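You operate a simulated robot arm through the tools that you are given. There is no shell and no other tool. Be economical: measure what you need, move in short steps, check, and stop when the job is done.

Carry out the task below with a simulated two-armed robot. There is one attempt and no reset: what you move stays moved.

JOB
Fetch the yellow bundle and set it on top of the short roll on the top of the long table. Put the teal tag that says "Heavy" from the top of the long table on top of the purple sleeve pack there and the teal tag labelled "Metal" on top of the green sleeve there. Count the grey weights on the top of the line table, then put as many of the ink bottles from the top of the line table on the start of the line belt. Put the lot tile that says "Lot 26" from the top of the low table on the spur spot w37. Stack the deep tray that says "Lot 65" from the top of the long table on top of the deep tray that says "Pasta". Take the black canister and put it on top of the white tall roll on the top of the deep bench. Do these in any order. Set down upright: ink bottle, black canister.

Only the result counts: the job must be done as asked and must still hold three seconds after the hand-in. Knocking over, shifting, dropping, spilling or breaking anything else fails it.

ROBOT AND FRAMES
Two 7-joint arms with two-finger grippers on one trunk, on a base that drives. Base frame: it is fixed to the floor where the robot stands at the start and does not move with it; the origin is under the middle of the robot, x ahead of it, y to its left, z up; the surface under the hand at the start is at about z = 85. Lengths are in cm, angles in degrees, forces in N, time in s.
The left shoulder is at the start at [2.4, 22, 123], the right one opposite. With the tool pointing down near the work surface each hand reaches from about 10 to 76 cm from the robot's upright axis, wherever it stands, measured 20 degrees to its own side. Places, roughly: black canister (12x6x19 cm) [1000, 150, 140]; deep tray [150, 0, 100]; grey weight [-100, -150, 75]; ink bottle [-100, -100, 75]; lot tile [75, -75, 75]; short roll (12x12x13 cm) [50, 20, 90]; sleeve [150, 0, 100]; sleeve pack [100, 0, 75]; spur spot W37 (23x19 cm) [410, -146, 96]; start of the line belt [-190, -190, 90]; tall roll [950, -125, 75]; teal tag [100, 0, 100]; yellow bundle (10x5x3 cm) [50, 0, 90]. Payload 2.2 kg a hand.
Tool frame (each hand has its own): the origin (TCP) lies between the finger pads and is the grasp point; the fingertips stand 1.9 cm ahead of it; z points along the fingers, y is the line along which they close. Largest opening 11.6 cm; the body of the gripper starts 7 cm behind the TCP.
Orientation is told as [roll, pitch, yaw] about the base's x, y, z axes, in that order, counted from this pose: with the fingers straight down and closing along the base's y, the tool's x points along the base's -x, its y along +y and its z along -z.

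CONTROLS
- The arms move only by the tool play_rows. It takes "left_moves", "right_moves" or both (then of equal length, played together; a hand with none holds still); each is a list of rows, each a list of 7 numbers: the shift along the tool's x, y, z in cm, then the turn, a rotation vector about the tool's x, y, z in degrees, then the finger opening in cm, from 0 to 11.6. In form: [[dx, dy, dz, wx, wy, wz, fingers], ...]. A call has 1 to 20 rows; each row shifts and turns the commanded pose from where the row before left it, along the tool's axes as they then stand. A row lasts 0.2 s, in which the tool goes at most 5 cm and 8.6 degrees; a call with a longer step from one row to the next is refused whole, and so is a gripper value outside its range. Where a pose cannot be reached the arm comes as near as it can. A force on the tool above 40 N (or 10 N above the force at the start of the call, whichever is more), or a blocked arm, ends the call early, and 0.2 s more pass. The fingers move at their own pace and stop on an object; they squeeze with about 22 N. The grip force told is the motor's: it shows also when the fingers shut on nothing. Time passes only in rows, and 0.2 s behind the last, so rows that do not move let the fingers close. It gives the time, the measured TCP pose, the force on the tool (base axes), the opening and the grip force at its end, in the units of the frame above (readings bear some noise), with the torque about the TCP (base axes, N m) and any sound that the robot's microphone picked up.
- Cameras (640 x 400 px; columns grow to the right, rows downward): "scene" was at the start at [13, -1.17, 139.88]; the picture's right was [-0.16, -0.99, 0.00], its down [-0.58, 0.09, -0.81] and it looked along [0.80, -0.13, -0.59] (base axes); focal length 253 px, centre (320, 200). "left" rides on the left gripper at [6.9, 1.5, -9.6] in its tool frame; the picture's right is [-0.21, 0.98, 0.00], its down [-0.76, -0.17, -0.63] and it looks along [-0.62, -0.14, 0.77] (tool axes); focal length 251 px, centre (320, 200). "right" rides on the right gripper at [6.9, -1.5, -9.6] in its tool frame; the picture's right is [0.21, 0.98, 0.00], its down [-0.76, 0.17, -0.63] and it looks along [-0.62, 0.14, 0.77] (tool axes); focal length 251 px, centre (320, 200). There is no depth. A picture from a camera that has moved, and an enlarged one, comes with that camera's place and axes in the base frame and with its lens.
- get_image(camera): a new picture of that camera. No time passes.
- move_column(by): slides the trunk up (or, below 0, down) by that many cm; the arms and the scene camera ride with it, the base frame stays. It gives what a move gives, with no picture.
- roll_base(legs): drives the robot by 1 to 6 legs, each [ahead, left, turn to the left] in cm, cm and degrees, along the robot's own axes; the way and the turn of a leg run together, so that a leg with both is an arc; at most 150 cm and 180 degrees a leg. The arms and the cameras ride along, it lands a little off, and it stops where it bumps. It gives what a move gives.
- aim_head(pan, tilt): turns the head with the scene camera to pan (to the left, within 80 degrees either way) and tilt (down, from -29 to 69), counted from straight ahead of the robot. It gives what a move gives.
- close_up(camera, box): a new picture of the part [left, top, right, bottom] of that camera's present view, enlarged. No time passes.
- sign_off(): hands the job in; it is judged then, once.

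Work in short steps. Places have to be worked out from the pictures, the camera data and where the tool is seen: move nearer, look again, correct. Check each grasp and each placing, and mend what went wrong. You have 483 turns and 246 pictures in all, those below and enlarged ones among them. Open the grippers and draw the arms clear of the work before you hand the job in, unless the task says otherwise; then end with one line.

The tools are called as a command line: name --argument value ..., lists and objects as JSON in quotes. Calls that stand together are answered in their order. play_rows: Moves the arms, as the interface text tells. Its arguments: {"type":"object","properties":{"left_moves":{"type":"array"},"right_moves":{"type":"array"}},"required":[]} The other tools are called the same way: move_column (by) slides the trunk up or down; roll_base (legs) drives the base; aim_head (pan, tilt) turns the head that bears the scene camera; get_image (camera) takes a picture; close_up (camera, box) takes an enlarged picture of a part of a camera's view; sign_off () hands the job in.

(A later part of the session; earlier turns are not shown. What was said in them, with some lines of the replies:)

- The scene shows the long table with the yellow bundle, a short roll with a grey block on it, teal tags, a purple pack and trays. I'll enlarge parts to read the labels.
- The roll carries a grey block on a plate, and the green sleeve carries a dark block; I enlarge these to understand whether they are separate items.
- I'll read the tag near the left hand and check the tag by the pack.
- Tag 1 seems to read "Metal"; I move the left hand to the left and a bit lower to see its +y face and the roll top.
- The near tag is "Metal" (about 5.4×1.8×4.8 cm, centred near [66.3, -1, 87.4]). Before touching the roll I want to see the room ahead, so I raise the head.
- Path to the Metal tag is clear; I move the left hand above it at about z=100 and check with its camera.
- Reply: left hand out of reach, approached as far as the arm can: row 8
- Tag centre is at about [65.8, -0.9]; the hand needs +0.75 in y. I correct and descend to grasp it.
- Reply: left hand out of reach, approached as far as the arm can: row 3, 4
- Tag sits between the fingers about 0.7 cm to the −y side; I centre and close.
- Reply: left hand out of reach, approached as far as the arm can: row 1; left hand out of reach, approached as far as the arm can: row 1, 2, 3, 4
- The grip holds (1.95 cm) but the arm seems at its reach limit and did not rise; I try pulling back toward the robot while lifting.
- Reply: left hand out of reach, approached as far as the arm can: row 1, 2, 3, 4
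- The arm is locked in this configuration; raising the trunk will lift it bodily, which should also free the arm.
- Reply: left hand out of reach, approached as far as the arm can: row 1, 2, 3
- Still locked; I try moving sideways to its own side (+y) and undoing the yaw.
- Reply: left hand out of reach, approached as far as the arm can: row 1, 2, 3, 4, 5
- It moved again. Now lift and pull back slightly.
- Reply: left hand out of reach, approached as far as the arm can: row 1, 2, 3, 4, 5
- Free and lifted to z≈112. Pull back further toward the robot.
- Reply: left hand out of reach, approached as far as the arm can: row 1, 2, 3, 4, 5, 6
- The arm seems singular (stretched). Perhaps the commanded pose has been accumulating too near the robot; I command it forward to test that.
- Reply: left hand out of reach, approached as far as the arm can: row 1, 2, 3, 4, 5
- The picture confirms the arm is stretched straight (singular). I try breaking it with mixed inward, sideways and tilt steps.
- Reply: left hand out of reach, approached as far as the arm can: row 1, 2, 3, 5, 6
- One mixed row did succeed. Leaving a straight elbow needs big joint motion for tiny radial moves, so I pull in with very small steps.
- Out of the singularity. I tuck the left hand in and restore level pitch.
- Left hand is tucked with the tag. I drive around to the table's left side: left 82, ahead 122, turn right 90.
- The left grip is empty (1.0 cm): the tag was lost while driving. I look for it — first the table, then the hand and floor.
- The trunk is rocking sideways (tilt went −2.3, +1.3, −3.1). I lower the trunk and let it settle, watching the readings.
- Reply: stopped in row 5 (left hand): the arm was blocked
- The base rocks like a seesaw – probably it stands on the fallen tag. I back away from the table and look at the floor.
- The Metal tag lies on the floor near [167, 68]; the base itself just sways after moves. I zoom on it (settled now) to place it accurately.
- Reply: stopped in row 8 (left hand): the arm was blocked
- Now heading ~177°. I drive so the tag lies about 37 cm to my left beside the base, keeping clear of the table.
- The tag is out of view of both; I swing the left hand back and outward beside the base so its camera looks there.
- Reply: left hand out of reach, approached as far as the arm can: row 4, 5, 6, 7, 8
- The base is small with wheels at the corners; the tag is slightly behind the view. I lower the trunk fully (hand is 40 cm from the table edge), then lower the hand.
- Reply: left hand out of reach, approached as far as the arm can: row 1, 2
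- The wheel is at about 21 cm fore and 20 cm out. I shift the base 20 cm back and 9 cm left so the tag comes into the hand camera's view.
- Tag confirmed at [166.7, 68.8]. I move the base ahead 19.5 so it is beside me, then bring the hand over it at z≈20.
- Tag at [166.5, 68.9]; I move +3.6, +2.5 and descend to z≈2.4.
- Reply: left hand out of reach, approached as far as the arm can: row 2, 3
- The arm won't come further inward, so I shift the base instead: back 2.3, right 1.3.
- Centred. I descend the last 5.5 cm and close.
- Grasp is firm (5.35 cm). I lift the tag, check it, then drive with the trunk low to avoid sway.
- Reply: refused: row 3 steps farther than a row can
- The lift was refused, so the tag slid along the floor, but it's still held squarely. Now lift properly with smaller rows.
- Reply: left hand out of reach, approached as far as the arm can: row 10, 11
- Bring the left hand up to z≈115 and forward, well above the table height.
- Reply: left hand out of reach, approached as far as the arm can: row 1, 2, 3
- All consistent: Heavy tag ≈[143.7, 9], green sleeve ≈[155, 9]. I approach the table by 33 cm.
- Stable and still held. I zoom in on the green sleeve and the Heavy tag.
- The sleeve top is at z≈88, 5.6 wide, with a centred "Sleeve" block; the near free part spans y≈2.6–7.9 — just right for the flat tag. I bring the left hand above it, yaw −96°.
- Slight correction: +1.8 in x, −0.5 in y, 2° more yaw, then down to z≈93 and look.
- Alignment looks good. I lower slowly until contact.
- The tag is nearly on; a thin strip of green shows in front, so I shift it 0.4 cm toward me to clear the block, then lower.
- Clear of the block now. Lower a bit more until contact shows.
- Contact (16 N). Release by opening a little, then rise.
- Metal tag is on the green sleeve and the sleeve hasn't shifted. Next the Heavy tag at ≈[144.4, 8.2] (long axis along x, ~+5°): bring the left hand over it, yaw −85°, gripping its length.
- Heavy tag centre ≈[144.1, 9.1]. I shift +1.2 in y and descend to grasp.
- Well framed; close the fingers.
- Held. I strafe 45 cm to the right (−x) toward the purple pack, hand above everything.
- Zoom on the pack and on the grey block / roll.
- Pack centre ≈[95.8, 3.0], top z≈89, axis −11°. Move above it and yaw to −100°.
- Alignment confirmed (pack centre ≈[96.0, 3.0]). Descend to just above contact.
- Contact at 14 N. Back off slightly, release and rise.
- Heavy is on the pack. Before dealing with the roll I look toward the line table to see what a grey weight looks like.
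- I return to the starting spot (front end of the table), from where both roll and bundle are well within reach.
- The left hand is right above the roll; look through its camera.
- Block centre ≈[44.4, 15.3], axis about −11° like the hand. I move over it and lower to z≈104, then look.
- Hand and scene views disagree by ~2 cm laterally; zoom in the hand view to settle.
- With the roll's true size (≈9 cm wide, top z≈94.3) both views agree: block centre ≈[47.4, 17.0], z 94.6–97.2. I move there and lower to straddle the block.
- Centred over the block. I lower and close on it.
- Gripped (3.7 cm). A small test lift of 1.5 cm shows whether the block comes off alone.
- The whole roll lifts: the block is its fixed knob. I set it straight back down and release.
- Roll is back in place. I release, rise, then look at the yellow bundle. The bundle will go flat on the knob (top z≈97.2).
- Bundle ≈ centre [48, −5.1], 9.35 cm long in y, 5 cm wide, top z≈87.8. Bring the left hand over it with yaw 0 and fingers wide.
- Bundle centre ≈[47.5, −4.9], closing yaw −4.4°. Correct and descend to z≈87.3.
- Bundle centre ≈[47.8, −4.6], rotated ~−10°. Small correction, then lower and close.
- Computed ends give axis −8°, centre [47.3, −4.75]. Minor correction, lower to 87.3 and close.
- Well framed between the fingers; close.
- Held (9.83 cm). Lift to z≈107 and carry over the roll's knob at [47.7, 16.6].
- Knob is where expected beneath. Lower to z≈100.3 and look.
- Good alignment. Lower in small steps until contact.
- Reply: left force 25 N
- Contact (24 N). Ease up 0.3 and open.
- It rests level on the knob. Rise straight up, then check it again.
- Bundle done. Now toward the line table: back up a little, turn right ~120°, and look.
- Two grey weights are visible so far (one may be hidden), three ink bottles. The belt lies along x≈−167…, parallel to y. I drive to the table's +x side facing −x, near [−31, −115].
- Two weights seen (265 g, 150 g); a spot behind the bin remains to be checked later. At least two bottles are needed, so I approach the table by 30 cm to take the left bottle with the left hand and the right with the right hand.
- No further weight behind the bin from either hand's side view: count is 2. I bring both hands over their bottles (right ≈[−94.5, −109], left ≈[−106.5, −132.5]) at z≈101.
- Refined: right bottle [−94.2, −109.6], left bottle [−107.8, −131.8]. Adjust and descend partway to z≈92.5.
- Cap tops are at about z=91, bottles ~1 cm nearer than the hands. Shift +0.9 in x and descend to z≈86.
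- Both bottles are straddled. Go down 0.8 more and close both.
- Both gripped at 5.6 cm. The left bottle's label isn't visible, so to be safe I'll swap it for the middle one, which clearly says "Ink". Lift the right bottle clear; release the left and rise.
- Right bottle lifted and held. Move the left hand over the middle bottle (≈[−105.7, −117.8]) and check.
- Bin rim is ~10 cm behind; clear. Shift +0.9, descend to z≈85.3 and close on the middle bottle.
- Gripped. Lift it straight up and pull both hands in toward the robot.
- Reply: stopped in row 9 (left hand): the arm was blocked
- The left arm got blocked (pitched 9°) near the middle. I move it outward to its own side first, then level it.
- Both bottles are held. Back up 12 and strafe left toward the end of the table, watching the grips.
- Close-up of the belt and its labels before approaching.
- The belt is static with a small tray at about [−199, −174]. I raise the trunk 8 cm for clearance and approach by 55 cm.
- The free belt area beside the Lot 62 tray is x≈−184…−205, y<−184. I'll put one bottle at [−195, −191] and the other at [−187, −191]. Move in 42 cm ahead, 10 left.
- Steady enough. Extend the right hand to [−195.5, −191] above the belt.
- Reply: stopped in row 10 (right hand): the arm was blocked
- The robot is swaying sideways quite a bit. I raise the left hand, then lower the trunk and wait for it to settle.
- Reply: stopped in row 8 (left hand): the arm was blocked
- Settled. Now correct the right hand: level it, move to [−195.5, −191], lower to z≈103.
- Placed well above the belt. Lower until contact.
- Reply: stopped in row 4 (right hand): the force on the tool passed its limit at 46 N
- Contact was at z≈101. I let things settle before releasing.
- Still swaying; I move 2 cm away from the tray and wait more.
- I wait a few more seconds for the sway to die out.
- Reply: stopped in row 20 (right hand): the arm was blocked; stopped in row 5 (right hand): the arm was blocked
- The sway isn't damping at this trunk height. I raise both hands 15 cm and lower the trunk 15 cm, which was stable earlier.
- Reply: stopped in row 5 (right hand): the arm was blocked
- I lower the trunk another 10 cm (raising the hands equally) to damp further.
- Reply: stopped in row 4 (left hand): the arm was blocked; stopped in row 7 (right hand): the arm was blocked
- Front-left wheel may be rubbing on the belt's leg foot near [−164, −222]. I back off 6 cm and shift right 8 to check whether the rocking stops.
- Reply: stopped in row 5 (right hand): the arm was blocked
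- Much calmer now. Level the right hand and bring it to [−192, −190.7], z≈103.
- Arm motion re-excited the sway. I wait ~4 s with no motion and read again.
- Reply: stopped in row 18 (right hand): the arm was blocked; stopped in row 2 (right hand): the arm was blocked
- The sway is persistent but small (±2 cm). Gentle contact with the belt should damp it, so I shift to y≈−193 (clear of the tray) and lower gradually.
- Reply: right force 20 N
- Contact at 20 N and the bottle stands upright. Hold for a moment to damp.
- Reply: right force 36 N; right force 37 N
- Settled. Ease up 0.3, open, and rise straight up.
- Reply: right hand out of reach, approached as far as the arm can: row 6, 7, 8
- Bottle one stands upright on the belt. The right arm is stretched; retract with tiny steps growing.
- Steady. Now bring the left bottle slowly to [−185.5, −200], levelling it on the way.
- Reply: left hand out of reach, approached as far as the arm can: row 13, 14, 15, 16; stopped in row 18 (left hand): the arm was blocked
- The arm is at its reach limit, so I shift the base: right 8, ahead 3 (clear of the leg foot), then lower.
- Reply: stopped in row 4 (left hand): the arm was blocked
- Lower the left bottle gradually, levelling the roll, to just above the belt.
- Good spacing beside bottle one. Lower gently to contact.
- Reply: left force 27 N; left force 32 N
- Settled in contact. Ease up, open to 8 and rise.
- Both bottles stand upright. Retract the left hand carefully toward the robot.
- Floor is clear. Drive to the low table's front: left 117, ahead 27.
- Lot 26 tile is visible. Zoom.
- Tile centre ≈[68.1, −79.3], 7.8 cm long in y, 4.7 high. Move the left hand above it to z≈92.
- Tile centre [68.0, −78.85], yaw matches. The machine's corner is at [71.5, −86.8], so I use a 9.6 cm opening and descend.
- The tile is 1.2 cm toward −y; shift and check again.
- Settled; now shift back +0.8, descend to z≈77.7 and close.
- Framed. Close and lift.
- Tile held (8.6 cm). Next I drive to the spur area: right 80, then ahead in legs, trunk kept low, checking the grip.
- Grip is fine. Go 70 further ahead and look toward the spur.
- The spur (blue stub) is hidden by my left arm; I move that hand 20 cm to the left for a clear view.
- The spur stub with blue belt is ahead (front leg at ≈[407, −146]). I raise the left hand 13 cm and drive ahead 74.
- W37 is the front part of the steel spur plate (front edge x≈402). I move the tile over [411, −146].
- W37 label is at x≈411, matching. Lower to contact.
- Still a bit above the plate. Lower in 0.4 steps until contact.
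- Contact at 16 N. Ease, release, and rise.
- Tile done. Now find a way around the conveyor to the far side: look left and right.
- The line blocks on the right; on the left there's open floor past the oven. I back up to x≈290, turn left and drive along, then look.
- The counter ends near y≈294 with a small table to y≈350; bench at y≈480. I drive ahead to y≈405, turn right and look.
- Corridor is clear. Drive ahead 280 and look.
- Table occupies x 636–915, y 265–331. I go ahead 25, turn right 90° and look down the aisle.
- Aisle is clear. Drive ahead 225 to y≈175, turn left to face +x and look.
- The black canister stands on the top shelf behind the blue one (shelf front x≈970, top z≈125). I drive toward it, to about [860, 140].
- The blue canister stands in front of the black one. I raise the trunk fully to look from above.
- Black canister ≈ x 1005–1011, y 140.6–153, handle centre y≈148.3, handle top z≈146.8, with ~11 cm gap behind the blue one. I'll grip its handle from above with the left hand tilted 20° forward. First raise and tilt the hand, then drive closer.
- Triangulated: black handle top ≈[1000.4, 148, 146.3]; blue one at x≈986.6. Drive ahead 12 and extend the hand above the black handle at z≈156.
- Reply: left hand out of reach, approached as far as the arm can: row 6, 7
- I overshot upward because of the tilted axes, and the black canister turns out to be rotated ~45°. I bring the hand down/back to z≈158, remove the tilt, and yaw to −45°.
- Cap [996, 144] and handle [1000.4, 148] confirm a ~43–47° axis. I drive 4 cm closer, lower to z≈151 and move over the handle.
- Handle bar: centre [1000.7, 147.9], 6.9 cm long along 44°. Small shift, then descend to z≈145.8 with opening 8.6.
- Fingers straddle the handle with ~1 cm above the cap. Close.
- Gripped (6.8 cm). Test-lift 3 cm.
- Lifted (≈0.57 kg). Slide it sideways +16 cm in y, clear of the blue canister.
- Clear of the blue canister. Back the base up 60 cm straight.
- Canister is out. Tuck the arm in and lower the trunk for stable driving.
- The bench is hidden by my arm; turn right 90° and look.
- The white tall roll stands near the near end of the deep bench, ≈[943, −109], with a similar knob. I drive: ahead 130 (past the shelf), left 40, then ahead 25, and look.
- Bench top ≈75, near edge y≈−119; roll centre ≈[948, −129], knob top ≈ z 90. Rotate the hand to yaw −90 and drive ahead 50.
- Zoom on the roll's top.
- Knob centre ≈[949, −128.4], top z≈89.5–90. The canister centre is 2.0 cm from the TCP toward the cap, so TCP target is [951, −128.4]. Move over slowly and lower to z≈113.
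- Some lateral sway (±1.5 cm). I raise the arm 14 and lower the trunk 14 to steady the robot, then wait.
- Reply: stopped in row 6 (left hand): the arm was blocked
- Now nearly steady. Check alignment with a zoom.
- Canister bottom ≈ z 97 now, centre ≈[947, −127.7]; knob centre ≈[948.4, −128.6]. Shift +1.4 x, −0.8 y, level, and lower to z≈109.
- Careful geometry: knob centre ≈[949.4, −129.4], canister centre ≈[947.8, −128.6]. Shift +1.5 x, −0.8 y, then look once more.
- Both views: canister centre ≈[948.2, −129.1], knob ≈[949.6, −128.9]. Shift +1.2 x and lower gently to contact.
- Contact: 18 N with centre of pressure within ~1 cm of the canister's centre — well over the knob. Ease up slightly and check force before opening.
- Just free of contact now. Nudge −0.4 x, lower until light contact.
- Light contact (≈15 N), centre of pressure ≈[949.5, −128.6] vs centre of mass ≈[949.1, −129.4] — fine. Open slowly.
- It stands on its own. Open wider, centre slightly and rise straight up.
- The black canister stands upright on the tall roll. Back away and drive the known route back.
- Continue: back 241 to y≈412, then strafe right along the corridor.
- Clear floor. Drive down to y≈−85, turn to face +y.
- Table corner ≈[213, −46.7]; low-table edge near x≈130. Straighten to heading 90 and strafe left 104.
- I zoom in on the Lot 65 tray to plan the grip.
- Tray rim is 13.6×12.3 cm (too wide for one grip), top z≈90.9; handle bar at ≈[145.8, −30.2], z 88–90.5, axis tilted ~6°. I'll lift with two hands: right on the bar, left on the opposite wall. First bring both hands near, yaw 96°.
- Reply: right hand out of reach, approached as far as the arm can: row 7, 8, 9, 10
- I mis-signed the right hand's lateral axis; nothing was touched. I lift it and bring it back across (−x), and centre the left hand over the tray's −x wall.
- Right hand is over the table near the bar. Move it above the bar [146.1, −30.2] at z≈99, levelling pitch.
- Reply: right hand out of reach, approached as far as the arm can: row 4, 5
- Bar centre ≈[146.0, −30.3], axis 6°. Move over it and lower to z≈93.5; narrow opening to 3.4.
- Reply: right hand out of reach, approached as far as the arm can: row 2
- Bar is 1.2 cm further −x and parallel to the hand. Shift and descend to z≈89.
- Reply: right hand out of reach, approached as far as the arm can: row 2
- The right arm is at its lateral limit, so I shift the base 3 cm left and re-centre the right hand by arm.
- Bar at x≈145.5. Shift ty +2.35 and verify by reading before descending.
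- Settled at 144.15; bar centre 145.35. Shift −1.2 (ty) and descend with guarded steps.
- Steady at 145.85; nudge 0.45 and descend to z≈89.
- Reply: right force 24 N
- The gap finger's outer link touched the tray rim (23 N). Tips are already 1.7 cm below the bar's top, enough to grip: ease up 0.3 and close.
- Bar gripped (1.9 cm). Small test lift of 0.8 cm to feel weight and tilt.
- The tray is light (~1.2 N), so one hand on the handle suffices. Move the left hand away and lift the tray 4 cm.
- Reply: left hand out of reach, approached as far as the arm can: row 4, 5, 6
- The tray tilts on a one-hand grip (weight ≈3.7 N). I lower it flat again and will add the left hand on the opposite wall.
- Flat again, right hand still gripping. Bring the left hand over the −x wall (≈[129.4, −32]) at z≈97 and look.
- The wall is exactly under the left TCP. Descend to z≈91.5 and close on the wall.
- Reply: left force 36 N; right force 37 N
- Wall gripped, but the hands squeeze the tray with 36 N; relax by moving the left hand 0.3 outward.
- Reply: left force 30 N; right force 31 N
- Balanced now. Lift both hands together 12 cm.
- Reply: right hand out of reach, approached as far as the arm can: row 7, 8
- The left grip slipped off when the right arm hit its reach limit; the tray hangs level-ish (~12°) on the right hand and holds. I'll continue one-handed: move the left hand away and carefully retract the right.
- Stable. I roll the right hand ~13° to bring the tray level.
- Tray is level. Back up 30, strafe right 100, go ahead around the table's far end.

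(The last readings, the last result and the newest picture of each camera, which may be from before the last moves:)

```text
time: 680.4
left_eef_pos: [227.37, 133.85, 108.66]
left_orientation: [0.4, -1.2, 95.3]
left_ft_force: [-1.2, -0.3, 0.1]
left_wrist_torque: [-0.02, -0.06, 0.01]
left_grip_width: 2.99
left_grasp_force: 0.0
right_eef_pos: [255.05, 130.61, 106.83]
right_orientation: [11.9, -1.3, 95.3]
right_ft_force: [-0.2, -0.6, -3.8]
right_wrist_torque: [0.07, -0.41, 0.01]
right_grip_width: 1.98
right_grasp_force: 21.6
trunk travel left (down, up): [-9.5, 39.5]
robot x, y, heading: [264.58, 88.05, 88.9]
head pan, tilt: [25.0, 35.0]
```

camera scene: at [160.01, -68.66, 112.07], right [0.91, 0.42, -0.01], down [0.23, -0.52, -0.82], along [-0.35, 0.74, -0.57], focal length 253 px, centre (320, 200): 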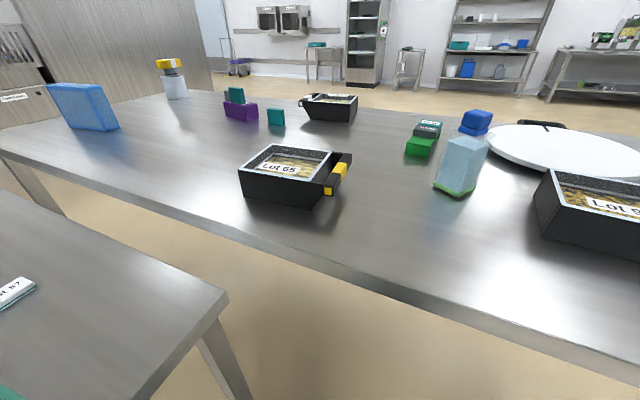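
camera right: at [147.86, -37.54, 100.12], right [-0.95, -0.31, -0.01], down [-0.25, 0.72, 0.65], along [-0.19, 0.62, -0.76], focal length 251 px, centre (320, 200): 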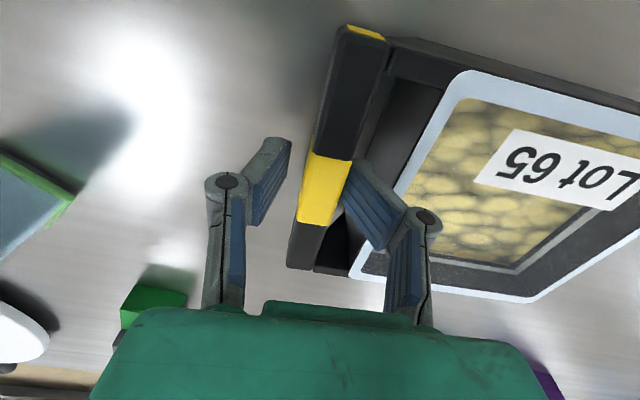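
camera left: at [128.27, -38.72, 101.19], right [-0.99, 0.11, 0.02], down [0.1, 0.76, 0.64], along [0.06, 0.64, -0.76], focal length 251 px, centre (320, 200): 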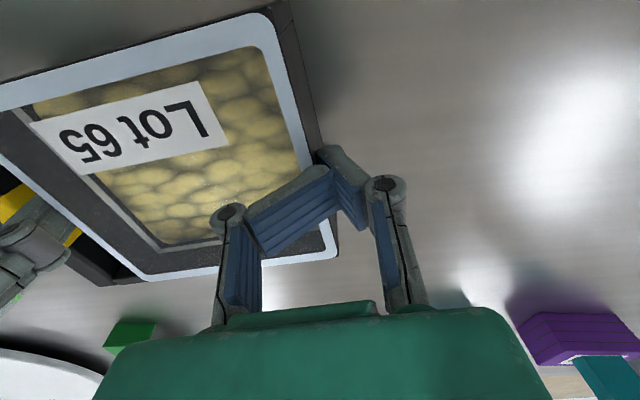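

Still held. Turn 180° and strafe right along the table's left side.

roll_base --legs '[[0, 0, 60], [0, 0, 60], [0, 0, 61]]'

roll_base --legs '[[0, -52, 0], [0, -52, 0], [0, -52, 0]]'

aim_head --pan 15 --tilt 40

get_image --camera "scene"

```text
time: 688.7
left_eef_pos: [298.8, 42.3, 109.65]
left_orientation: [1.8, -1.6, -85.0]
left_ft_force: [-0.7, 0.2, 0.1]
left_wrist_torque: [0.03, -0.04, -0.01]
left_grip_width: 3.0
left_grasp_force: 0.1
right_eef_pos: [271.19, 45.65, 107.25]
right_orientation: [13.4, -1.7, -85.0]
right_ft_force: [-1.2, -0.6, -3.0]
right_wrist_torque: [-0.01, 0.26, 0.0]
right_grip_width: 2.0
right_grasp_force: 21.7
trunk travel left (down, up): [-9.5, 39.5]
robot x, y, heading: [264.32, 88.28, -91.2]
head pan, tilt: [25.0, 35.0]
```

```text
time: 697.0
left_eef_pos: [142.16, 45.01, 110.09]
left_orientation: [2.2, -1.6, -84.9]
left_ft_force: [-1.5, 0.6, -1.0]
left_wrist_torque: [0.0, -0.09, -0.02]
left_grip_width: 3.02
left_grasp_force: 0.0
right_eef_pos: [114.68, 48.25, 107.23]
right_orientation: [13.6, -1.8, -84.8]
right_ft_force: [-0.6, 0.4, -2.8]
right_wrist_torque: [-0.02, 0.28, 0.02]
right_grip_width: 2.0
right_grasp_force: 21.9
trunk travel left (down, up): [-9.5, 39.5]
robot x, y, heading: [108.16, 90.58, -90.8]
head pan, tilt: [25.0, 35.0]
```

```text
time: 697.7
left_eef_pos: [142.08, 45.32, 109.84]
left_orientation: [2.1, -1.4, -85.0]
left_ft_force: [-0.6, -0.1, -0.6]
left_wrist_torque: [0.0, -0.05, 0.0]
left_grip_width: 3.01
left_grasp_force: 0.1
right_eef_pos: [114.39, 48.49, 107.47]
right_orientation: [13.5, -1.9, -84.8]
right_ft_force: [-1.0, -0.6, -3.2]
right_wrist_torque: [-0.03, 0.29, 0.0]
right_grip_width: 1.96
right_grasp_force: 22.0
trunk travel left (down, up): [-9.5, 39.5]
robot x, y, heading: [107.72, 90.11, -91.1]
head pan, tilt: [15.0, 40.0]
```

```text
18 pictures are left
camera scene: at [109.16, 77.61, 111.27], right [-0.97, -0.24, -0.01], down [-0.15, 0.63, -0.77], along [0.19, -0.74, -0.64], focal length 253 px, centre (320, 200)
```

scene: 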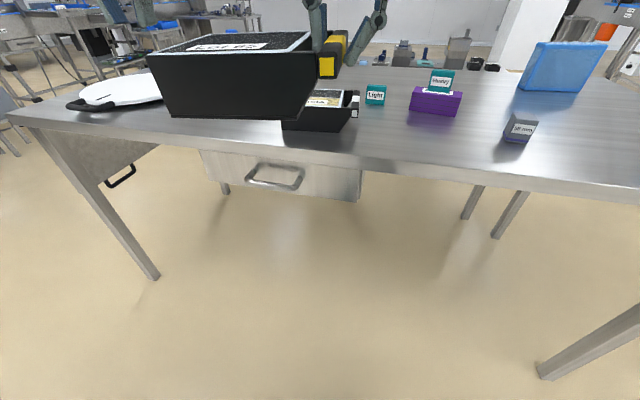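

Tray carried safely. Use the left-hand camera to locate the Pasta tray precisely.

get_image --camera "left"

```text
17 pictures are left
camera left: at [142.68, 52.42, 119.34], right [0.99, -0.13, 0.04], down [-0.12, -0.75, 0.64], along [-0.05, -0.64, -0.76], focal length 251 px, centre (320, 200)
```

left: 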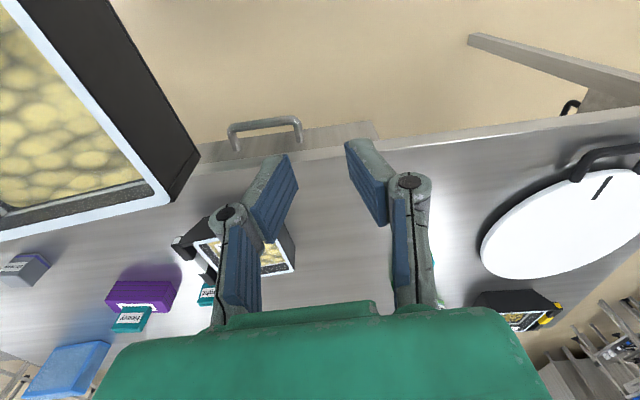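

Pasta tray centre ≈[126, 17.5], yaw ≈+4°. With the carried tray's centre 9.6 cm from the handle, TCP target is [116.4, 16.6]. Approach 29 cm.

roll_base --legs '[[15, 0, 0], [14, 0, 0]]'

play_rows --right_moves '[[0, 0, 0, 0, 0, 0, 1], [0, 0, 0, 0, 0, 0, 1], [0, 0, 0, 0, 0, 0, 1], [0, 0, 0, 0, 0, 0, 1], [0, 0, 0, 0, 0, 0, 1], [0, 0, 0, 0, 0, 0, 1]]'

aim_head --pan 20 --tilt 45

get_image --camera "scene"

```text
time: 700.0
left_eef_pos: [141.93, 16.1, 109.53]
left_orientation: [1.9, -1.4, -85.1]
left_ft_force: [-0.5, 0.0, 0.1]
left_wrist_torque: [0.07, -0.05, -0.03]
left_grip_width: 3.04
left_grasp_force: 0.1
right_eef_pos: [114.32, 19.46, 107.41]
right_orientation: [13.2, -1.9, -85.1]
right_ft_force: [-0.6, -0.4, -3.7]
right_wrist_torque: [0.03, 0.27, -0.03]
right_grip_width: 2.02
right_grasp_force: 21.5
trunk travel left (down, up): [-9.5, 39.5]
robot x, y, heading: [107.79, 61.21, -91.4]
head pan, tilt: [15.0, 40.0]
```

```text
time: 701.4
left_eef_pos: [142.46, 16.33, 109.24]
left_orientation: [1.6, -0.9, -85.0]
left_ft_force: [0.6, -0.3, -0.5]
left_wrist_torque: [-0.02, 0.03, -0.02]
left_grip_width: 3.0
left_grasp_force: 0.1
right_eef_pos: [114.98, 19.71, 107.46]
right_orientation: [13.0, -2.2, -85.0]
right_ft_force: [-0.1, -0.7, -3.4]
right_wrist_torque: [0.0, 0.32, -0.02]
right_grip_width: 1.98
right_grasp_force: 21.8
trunk travel left (down, up): [-9.5, 39.5]
robot x, y, heading: [107.42, 61.23, -90.9]
head pan, tilt: [15.0, 40.0]
```

```text
time: 702.1
left_eef_pos: [142.22, 16.36, 109.27]
left_orientation: [1.9, -1.0, -85.1]
left_ft_force: [0.1, 0.6, 0.1]
left_wrist_torque: [-0.05, 0.02, 0.0]
left_grip_width: 3.01
left_grasp_force: 0.0
right_eef_pos: [114.68, 19.82, 107.53]
right_orientation: [13.0, -2.2, -85.0]
right_ft_force: [-0.3, -0.1, -3.1]
right_wrist_torque: [0.0, 0.3, 0.02]
right_grip_width: 2.02
right_grasp_force: 21.8
trunk travel left (down, up): [-9.5, 39.5]
robot x, y, heading: [107.54, 61.5, -90.9]
head pan, tilt: [20.0, 45.0]
```

```text
16 pictures are left
camera scene: at [110.31, 49.21, 110.53], right [-0.95, -0.32, 0.0], down [-0.23, 0.67, -0.7], along [0.23, -0.67, -0.71], focal length 253 px, centre (320, 200)
```

scene: 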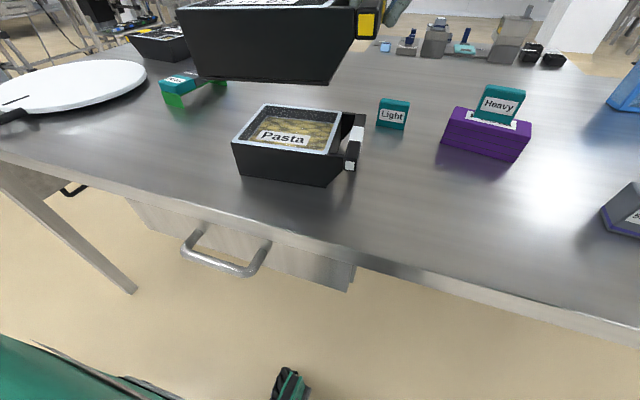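

Pasta tray: centre [125.9, 16.9], yaw ≈+8°. Move the carried tray over it (TCP → [116.5, 15.7], yaw +3°), and lower 5 cm.

play_rows --right_moves '[[-1.1, 0.35, 0.08, 0, 0, -1, 1], [-1.1, 0.35, 0.08, 0, 0, -1, 1], [-1.1, 0.35, 0.08, 0, 0, -1, 1], [-0.94, 0.35, 0.08, 0, 0, 0, 1], [0, -0.25, 1.1, 0, 0, 0, 1], [0, -0.35, 1.5, 0, 0, 0, 1], [0, -0.35, 1.5, 0, 0, 0, 1], [0, -0.23, 1, 0, 0, 0, 1], [0, 0, 0, 0, 0, 0, 1], [0, 0, 0, 0, 0, 0, 1], [0, 0, 0, 0, 0, 0, 1], [0, 0, 0, 0, 0, 0, 1]]'

get_image --camera "scene"

```text
time: 704.7
left_eef_pos: [142.16, 16.36, 109.28]
left_orientation: [1.8, -1.0, -85.0]
left_ft_force: [-0.2, 0.6, 0.3]
left_wrist_torque: [0.01, -0.02, 0.02]
left_grip_width: 3.0
left_grasp_force: 0.1
right_eef_pos: [116.5, 15.42, 102.49]
right_orientation: [13.1, -2.7, -82.1]
right_ft_force: [0.5, -0.1, -2.8]
right_wrist_torque: [0.0, 0.33, -0.01]
right_grip_width: 2.0
right_grasp_force: 22.0
trunk travel left (down, up): [-9.5, 39.5]
robot x, y, heading: [107.56, 61.36, -91.3]
head pan, tilt: [20.0, 45.0]
```

```text
15 pictures are left
camera scene: at [110.27, 49.19, 110.52], right [-0.95, -0.32, 0.0], down [-0.23, 0.67, -0.7], along [0.23, -0.67, -0.71], focal length 253 px, centre (320, 200)
```

scene: 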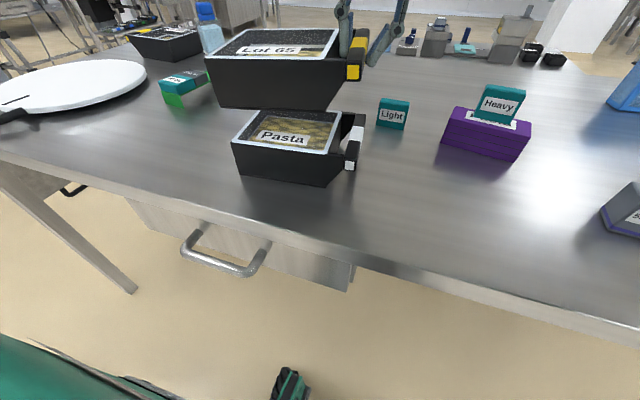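

Alignment looks right. Lower 4 more cm, then gently to contact.

play_rows --right_moves '[[0, -0.25, 1.1, 0, 0, 0, 1], [0, -0.3, 1.3, 0, 0, 0, 1], [0, -0.23, 1, 0, 0, 0, 1], [0, -0.14, 0.6, 0, 0, 0, 1], [0, 0, 0, 0, 0, 0, 1], [0, 0, 0, 0, 0, 0, 1], [0, 0, 0, 0, 0, 0, 1]]'

close_up --camera "scene" --box '[180, 20, 400, 200]'

```text
time: 706.3
left_eef_pos: [142.02, 16.29, 109.37]
left_orientation: [1.9, -1.0, -85.1]
left_ft_force: [0.0, 0.5, -1.2]
left_wrist_torque: [0.02, -0.03, -0.04]
left_grip_width: 3.02
left_grasp_force: 0.1
right_eef_pos: [116.63, 15.38, 98.45]
right_orientation: [13.1, -2.7, -82.1]
right_ft_force: [0.1, 0.1, -4.2]
right_wrist_torque: [-0.04, 0.35, -0.03]
right_grip_width: 1.99
right_grasp_force: 22.2
trunk travel left (down, up): [-9.5, 39.5]
robot x, y, heading: [107.56, 61.06, -91.1]
head pan, tilt: [20.0, 45.0]
```

```text
2.22 times, centred on (290, 110) of scene
camera zoom: at [110.27, 49.19, 110.52], right [-0.95, -0.32, 0.0], down [-0.23, 0.67, -0.7], along [0.23, -0.67, -0.71], focal length 562 px, centre (387, 400)
```

zoom: 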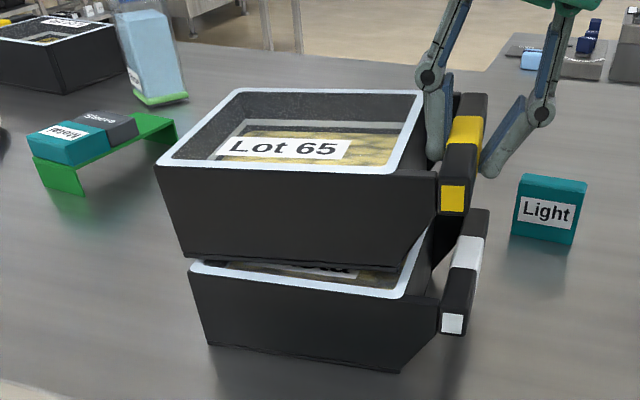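

Well aligned above Pasta. Lower in 0.4 cm steps until contact.

play_rows --right_moves '[[0, -0.09, 0.4, 0, 0, 0, 1], [0, -0.09, 0.4, 0, 0, 0, 1], [0, -0.09, 0.4, 0, 0, 0, 1], [0, 0, 0, 0, 0, 0, 1], [0, 0, 0, 0, 0, 0, 1]]'

close_up --camera "scene" --box '[180, 20, 400, 200]'

```text
time: 707.5
left_eef_pos: [142.02, 16.31, 109.33]
left_orientation: [1.8, -1.1, -85.1]
left_ft_force: [0.0, 0.4, 0.4]
left_wrist_torque: [-0.03, 0.01, 0.03]
left_grip_width: 2.99
left_grasp_force: 0.0
right_eef_pos: [116.54, 15.3, 97.21]
right_orientation: [13.1, -2.8, -82.1]
right_ft_force: [-1.7, -0.3, 7.7]
right_wrist_torque: [0.52, 0.12, 0.04]
right_grip_width: 1.96
right_grasp_force: 22.1
trunk travel left (down, up): [-9.5, 39.5]
robot x, y, heading: [107.63, 61.5, -91.3]
head pan, tilt: [20.0, 45.0]
```

```text
2.22 times, centred on (290, 110) of scene
camera zoom: at [110.2, 49.26, 110.54], right [-0.95, -0.32, 0.0], down [-0.23, 0.67, -0.7], along [0.23, -0.67, -0.71], focal length 562 px, centre (387, 400)
```

zoom: 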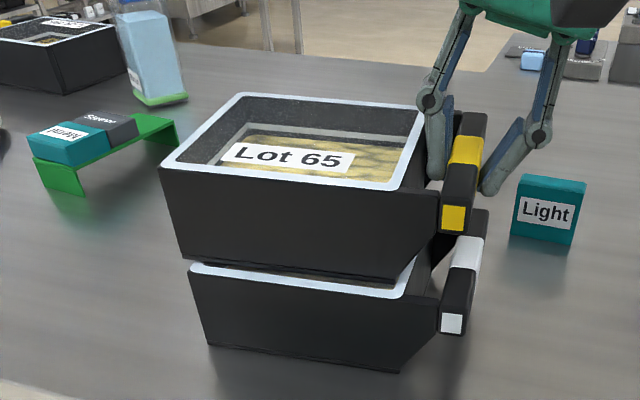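

Contact started on the near handle side. Lower slightly more so it seats.

play_rows --right_moves '[[0, -0.06, 0.3, 0, 0, 0, 1], [0, -0.06, 0.3, 0, 0, 0, 1], [0, 0, 0, 0, 0, 0, 1]]'

close_up --camera "scene" --box '[180, 20, 400, 200]'

```text
time: 708.3
left_eef_pos: [141.93, 16.43, 109.38]
left_orientation: [1.9, -1.1, -85.1]
left_ft_force: [-0.5, 0.2, -0.1]
left_wrist_torque: [0.02, 0.01, 0.0]
left_grip_width: 3.0
left_grasp_force: 0.0
right_eef_pos: [116.46, 15.15, 96.62]
right_orientation: [13.2, -2.9, -82.1]
right_ft_force: [-5.5, -1.1, 12.4]
right_wrist_torque: [-0.22, 0.01, -0.09]
right_grip_width: 1.93
right_grasp_force: 22.4
trunk travel left (down, up): [-9.5, 39.5]
robot x, y, heading: [107.62, 61.61, -91.1]
head pan, tilt: [20.0, 45.0]
```

```text
2.22 times, centred on (290, 110) of scene
camera zoom: at [110.07, 49.33, 110.55], right [-0.95, -0.32, 0.0], down [-0.23, 0.67, -0.71], along [0.23, -0.67, -0.71], focal length 562 px, centre (387, 400)
```

zoom: 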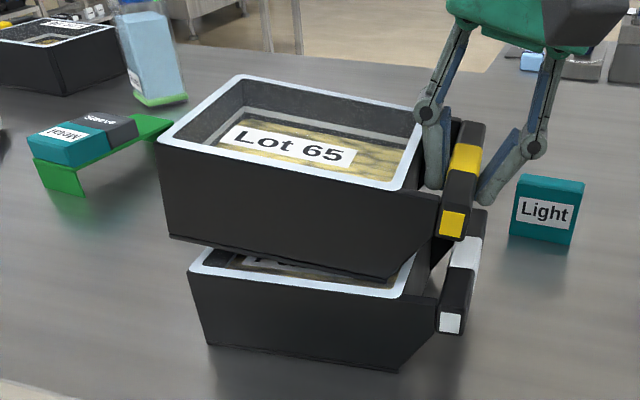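

Support at the handle side tips the far side up because the hand is rolled 13°. I roll the hand back ~9° to let the far side down.

play_rows --right_moves '[[0, 0, -0.1, 3, 0, 0, 1], [0, 0, 0, 3, 0, 0, 1], [0, 0, 0, 3, 0, 0, 1], [0, 0, 0, 0, 0, 0, 1]]'

close_up --camera "scene" --box '[180, 20, 400, 200]'

```text
time: 709.3
left_eef_pos: [142.0, 16.38, 109.4]
left_orientation: [1.8, -1.1, -85.1]
left_ft_force: [0.5, 0.1, -0.4]
left_wrist_torque: [0.02, 0.0, 0.01]
left_grip_width: 2.98
left_grasp_force: 0.0
right_eef_pos: [116.45, 15.23, 96.65]
right_orientation: [4.1, -2.6, -82.0]
right_ft_force: [2.5, 0.8, 4.0]
right_wrist_torque: [0.1, -0.09, -0.02]
right_grip_width: 1.92
right_grasp_force: 22.4
trunk travel left (down, up): [-9.5, 39.5]
robot x, y, heading: [107.89, 61.68, -90.9]
head pan, tilt: [20.0, 45.0]
```

```text
2.22 times, centred on (290, 110) of scene
camera zoom: at [110.34, 49.27, 110.53], right [-0.95, -0.32, 0.0], down [-0.23, 0.67, -0.7], along [0.23, -0.67, -0.71], focal length 562 px, centre (387, 400)
```

zoom: 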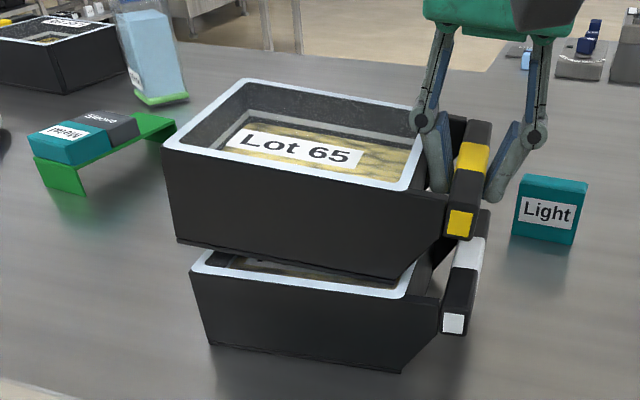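

play_rows --right_moves '[[0, 0, 0, 3, 0, 0, 1], [0, 0, 0, 3, 0, 0, 1], [0, 0, 0, 0, 0, 0, 1]]'

close_up --camera "scene" --box '[180, 20, 400, 200]'

```text
time: 710.1
left_eef_pos: [142.12, 16.62, 109.5]
left_orientation: [1.9, -1.2, -85.1]
left_ft_force: [-0.6, 0.3, -1.0]
left_wrist_torque: [-0.01, 0.02, 0.0]
left_grip_width: 3.0
left_grasp_force: 0.0
right_eef_pos: [116.55, 15.2, 96.88]
right_orientation: [-1.8, -2.8, -82.1]
right_ft_force: [6.6, 0.9, 17.2]
right_wrist_torque: [0.17, -0.71, -0.13]
right_grip_width: 1.92
right_grasp_force: 21.9
trunk travel left (down, up): [-9.5, 39.5]
robot x, y, heading: [107.21, 61.73, -90.9]
head pan, tilt: [20.0, 45.0]
```

```text
2.22 times, centred on (290, 110) of scene
camera zoom: at [110.46, 49.41, 110.56], right [-0.95, -0.32, 0.0], down [-0.23, 0.67, -0.7], along [0.23, -0.67, -0.71], focal length 562 px, centre (387, 400)
```

zoom: 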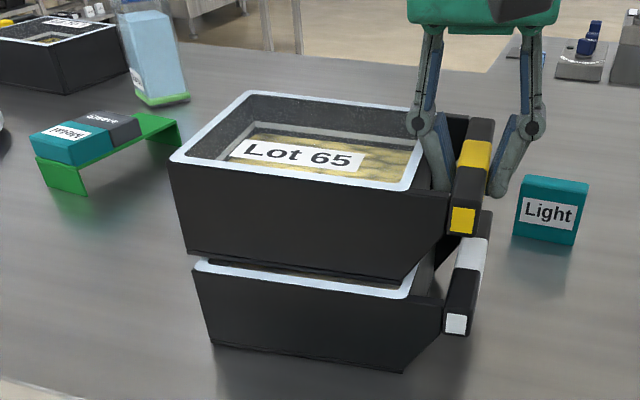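

Seated flush now. Open the gripper slightly (3.2 cm) and rise slowly.

play_rows --right_moves '[[0, 0, -0.1, 0, 0, 0, 1.9], [0, 0, 0, 0, 0, 0, 2.6], [0, 0, 0, 0, 0, 0, 3.2], [0, 0, 0, 0, 0, 0, 3.2], [0, 0, -0.5, 0, 0, 0, 3.2], [0, 0, -1, 0, 0, 0, 3.2], [0, 0, -1.5, 0, 0, 0, 3.2], [0, 0, -3, 0, 0, 0, 3.2], [0, 0, -4, 0, 0, 0, 3.2], [0, 0, -3, 0, 0, 0, 3.2]]'

close_up --camera "scene" --box '[180, 20, 400, 200]'

```text
time: 712.3
left_eef_pos: [142.08, 16.37, 109.46]
left_orientation: [1.7, -1.1, -85.1]
left_ft_force: [-0.2, -0.4, -0.5]
left_wrist_torque: [-0.02, 0.0, 0.04]
left_grip_width: 2.99
left_grasp_force: 0.1
right_eef_pos: [116.72, 15.9, 109.83]
right_orientation: [-2.0, -2.7, -82.1]
right_ft_force: [-1.1, 0.6, -0.1]
right_wrist_torque: [-0.04, 0.02, -0.01]
right_grip_width: 3.2
right_grasp_force: 0.0
trunk travel left (down, up): [-9.5, 39.5]
robot x, y, heading: [107.55, 61.25, -91.1]
head pan, tilt: [20.0, 45.0]
```

```text
2.22 times, centred on (290, 110) of scene
camera zoom: at [110.36, 49.3, 110.54], right [-0.95, -0.32, 0.0], down [-0.23, 0.67, -0.7], along [0.23, -0.67, -0.71], focal length 562 px, centre (387, 400)
```

zoom: 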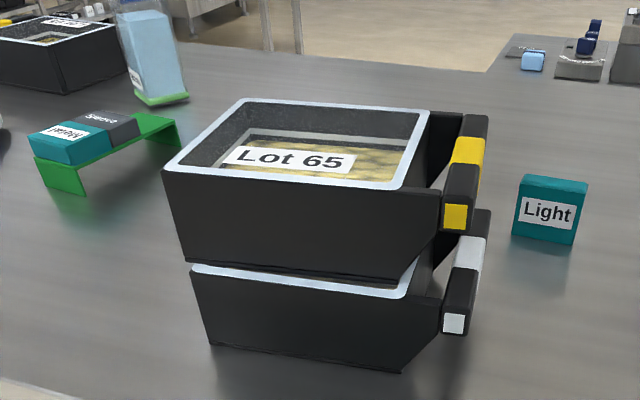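

Stacked neatly. Back away and check the whole table once more.

roll_base --legs '[[-35, 0, 0], [-25, 0, 0]]'

aim_head --pan 0 --tilt 28

get_image --camera "scene"

close_up --camera "scene" --box '[380, 90, 560, 190]'

```text
time: 716.0
left_eef_pos: [143.31, 77.38, 109.28]
left_orientation: [1.8, -1.2, -84.6]
left_ft_force: [0.4, 0.7, -0.1]
left_wrist_torque: [-0.01, -0.02, -0.01]
left_grip_width: 2.99
left_grasp_force: 0.1
right_eef_pos: [117.98, 76.74, 109.79]
right_orientation: [-1.8, -2.8, -81.7]
right_ft_force: [-0.1, 0.1, 0.0]
right_wrist_torque: [0.0, 0.01, 0.0]
right_grip_width: 3.22
right_grasp_force: 0.0
trunk travel left (down, up): [-9.5, 39.5]
robot x, y, heading: [108.84, 122.52, -90.5]
head pan, tilt: [20.0, 45.0]
```

```text
time: 716.8
left_eef_pos: [143.18, 77.48, 109.1]
left_orientation: [1.9, -0.6, -84.7]
left_ft_force: [-0.5, 0.4, -0.9]
left_wrist_torque: [-0.03, 0.06, 0.0]
left_grip_width: 3.04
left_grasp_force: 0.0
right_eef_pos: [117.85, 76.87, 109.95]
right_orientation: [-1.9, -2.9, -81.5]
right_ft_force: [-0.4, 0.1, 1.1]
right_wrist_torque: [-0.03, -0.03, 0.02]
right_grip_width: 3.19
right_grasp_force: 0.1
trunk travel left (down, up): [-9.5, 39.5]
robot x, y, heading: [108.41, 122.08, -90.2]
head pan, tilt: [0.0, 28.0]
```

```text
8 pictures are left
camera scene: at [108.53, 108.46, 113.1], right [-1.0, 0.01, 0.0], down [0.0, 0.47, -0.88], along [-0.01, -0.88, -0.47], focal length 253 px, centre (320, 200)
```

scene: 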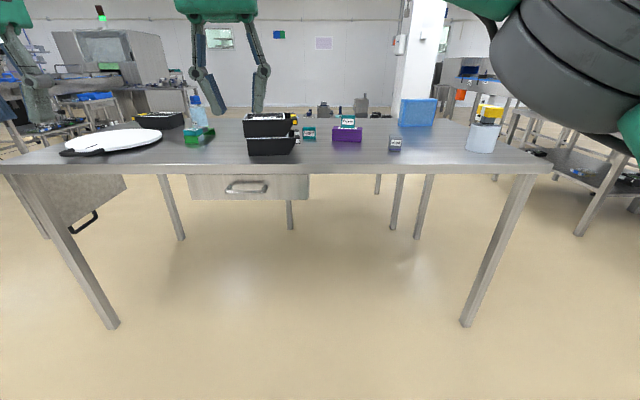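

```text
3.56 times, centred on (470, 140) of scene
camera zoom: at [108.53, 108.46, 113.1], right [-1.0, 0.01, 0.0], down [0.0, 0.47, -0.88], along [-0.01, -0.88, -0.47], focal length 900 px, centre (-213, 413)
```

zoom: 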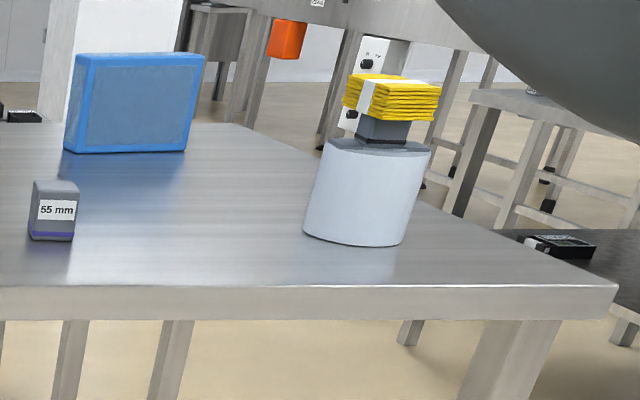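

Everything on the long table is in place; arms are clear. Open the grippers fully and hand in.

play_rows --left_moves '[[0, 0, 0, 0, 0, 0, 10], [0, 0, 0, 0, 0, 0, 10]]' --right_moves '[[0, 0, 0, 0, 0, 0, 10], [0, 0, 0, 0, 0, 0, 10]]'

sign_off

```text
time: 717.4
left_eef_pos: [143.19, 77.43, 109.25]
left_orientation: [1.8, -0.6, -84.7]
left_ft_force: [0.3, 0.5, 1.0]
left_wrist_torque: [0.02, 0.0, -0.02]
left_grip_width: 10.01
left_grasp_force: 0.1
right_eef_pos: [117.96, 76.99, 110.03]
right_orientation: [-1.9, -2.9, -81.7]
right_ft_force: [0.5, -0.8, 0.3]
right_wrist_torque: [0.01, -0.01, -0.02]
right_grip_width: 10.02
right_grasp_force: 0.0
trunk travel left (down, up): [-9.5, 39.5]
robot x, y, heading: [108.08, 122.36, -90.7]
head pan, tilt: [0.0, 28.0]
```

```text
The job is handed in.
```

I placed every item and handed the job in: I counted two grey weights and put two ink bottles on the belt; the Metal tag fell on the floor once and was picked up again, I lifted the short roll about 1.5 cm and set it back, the bundle and the canister stand on their rolls' knobs, and I did not go back to re-check the belt, spur or deep bench.
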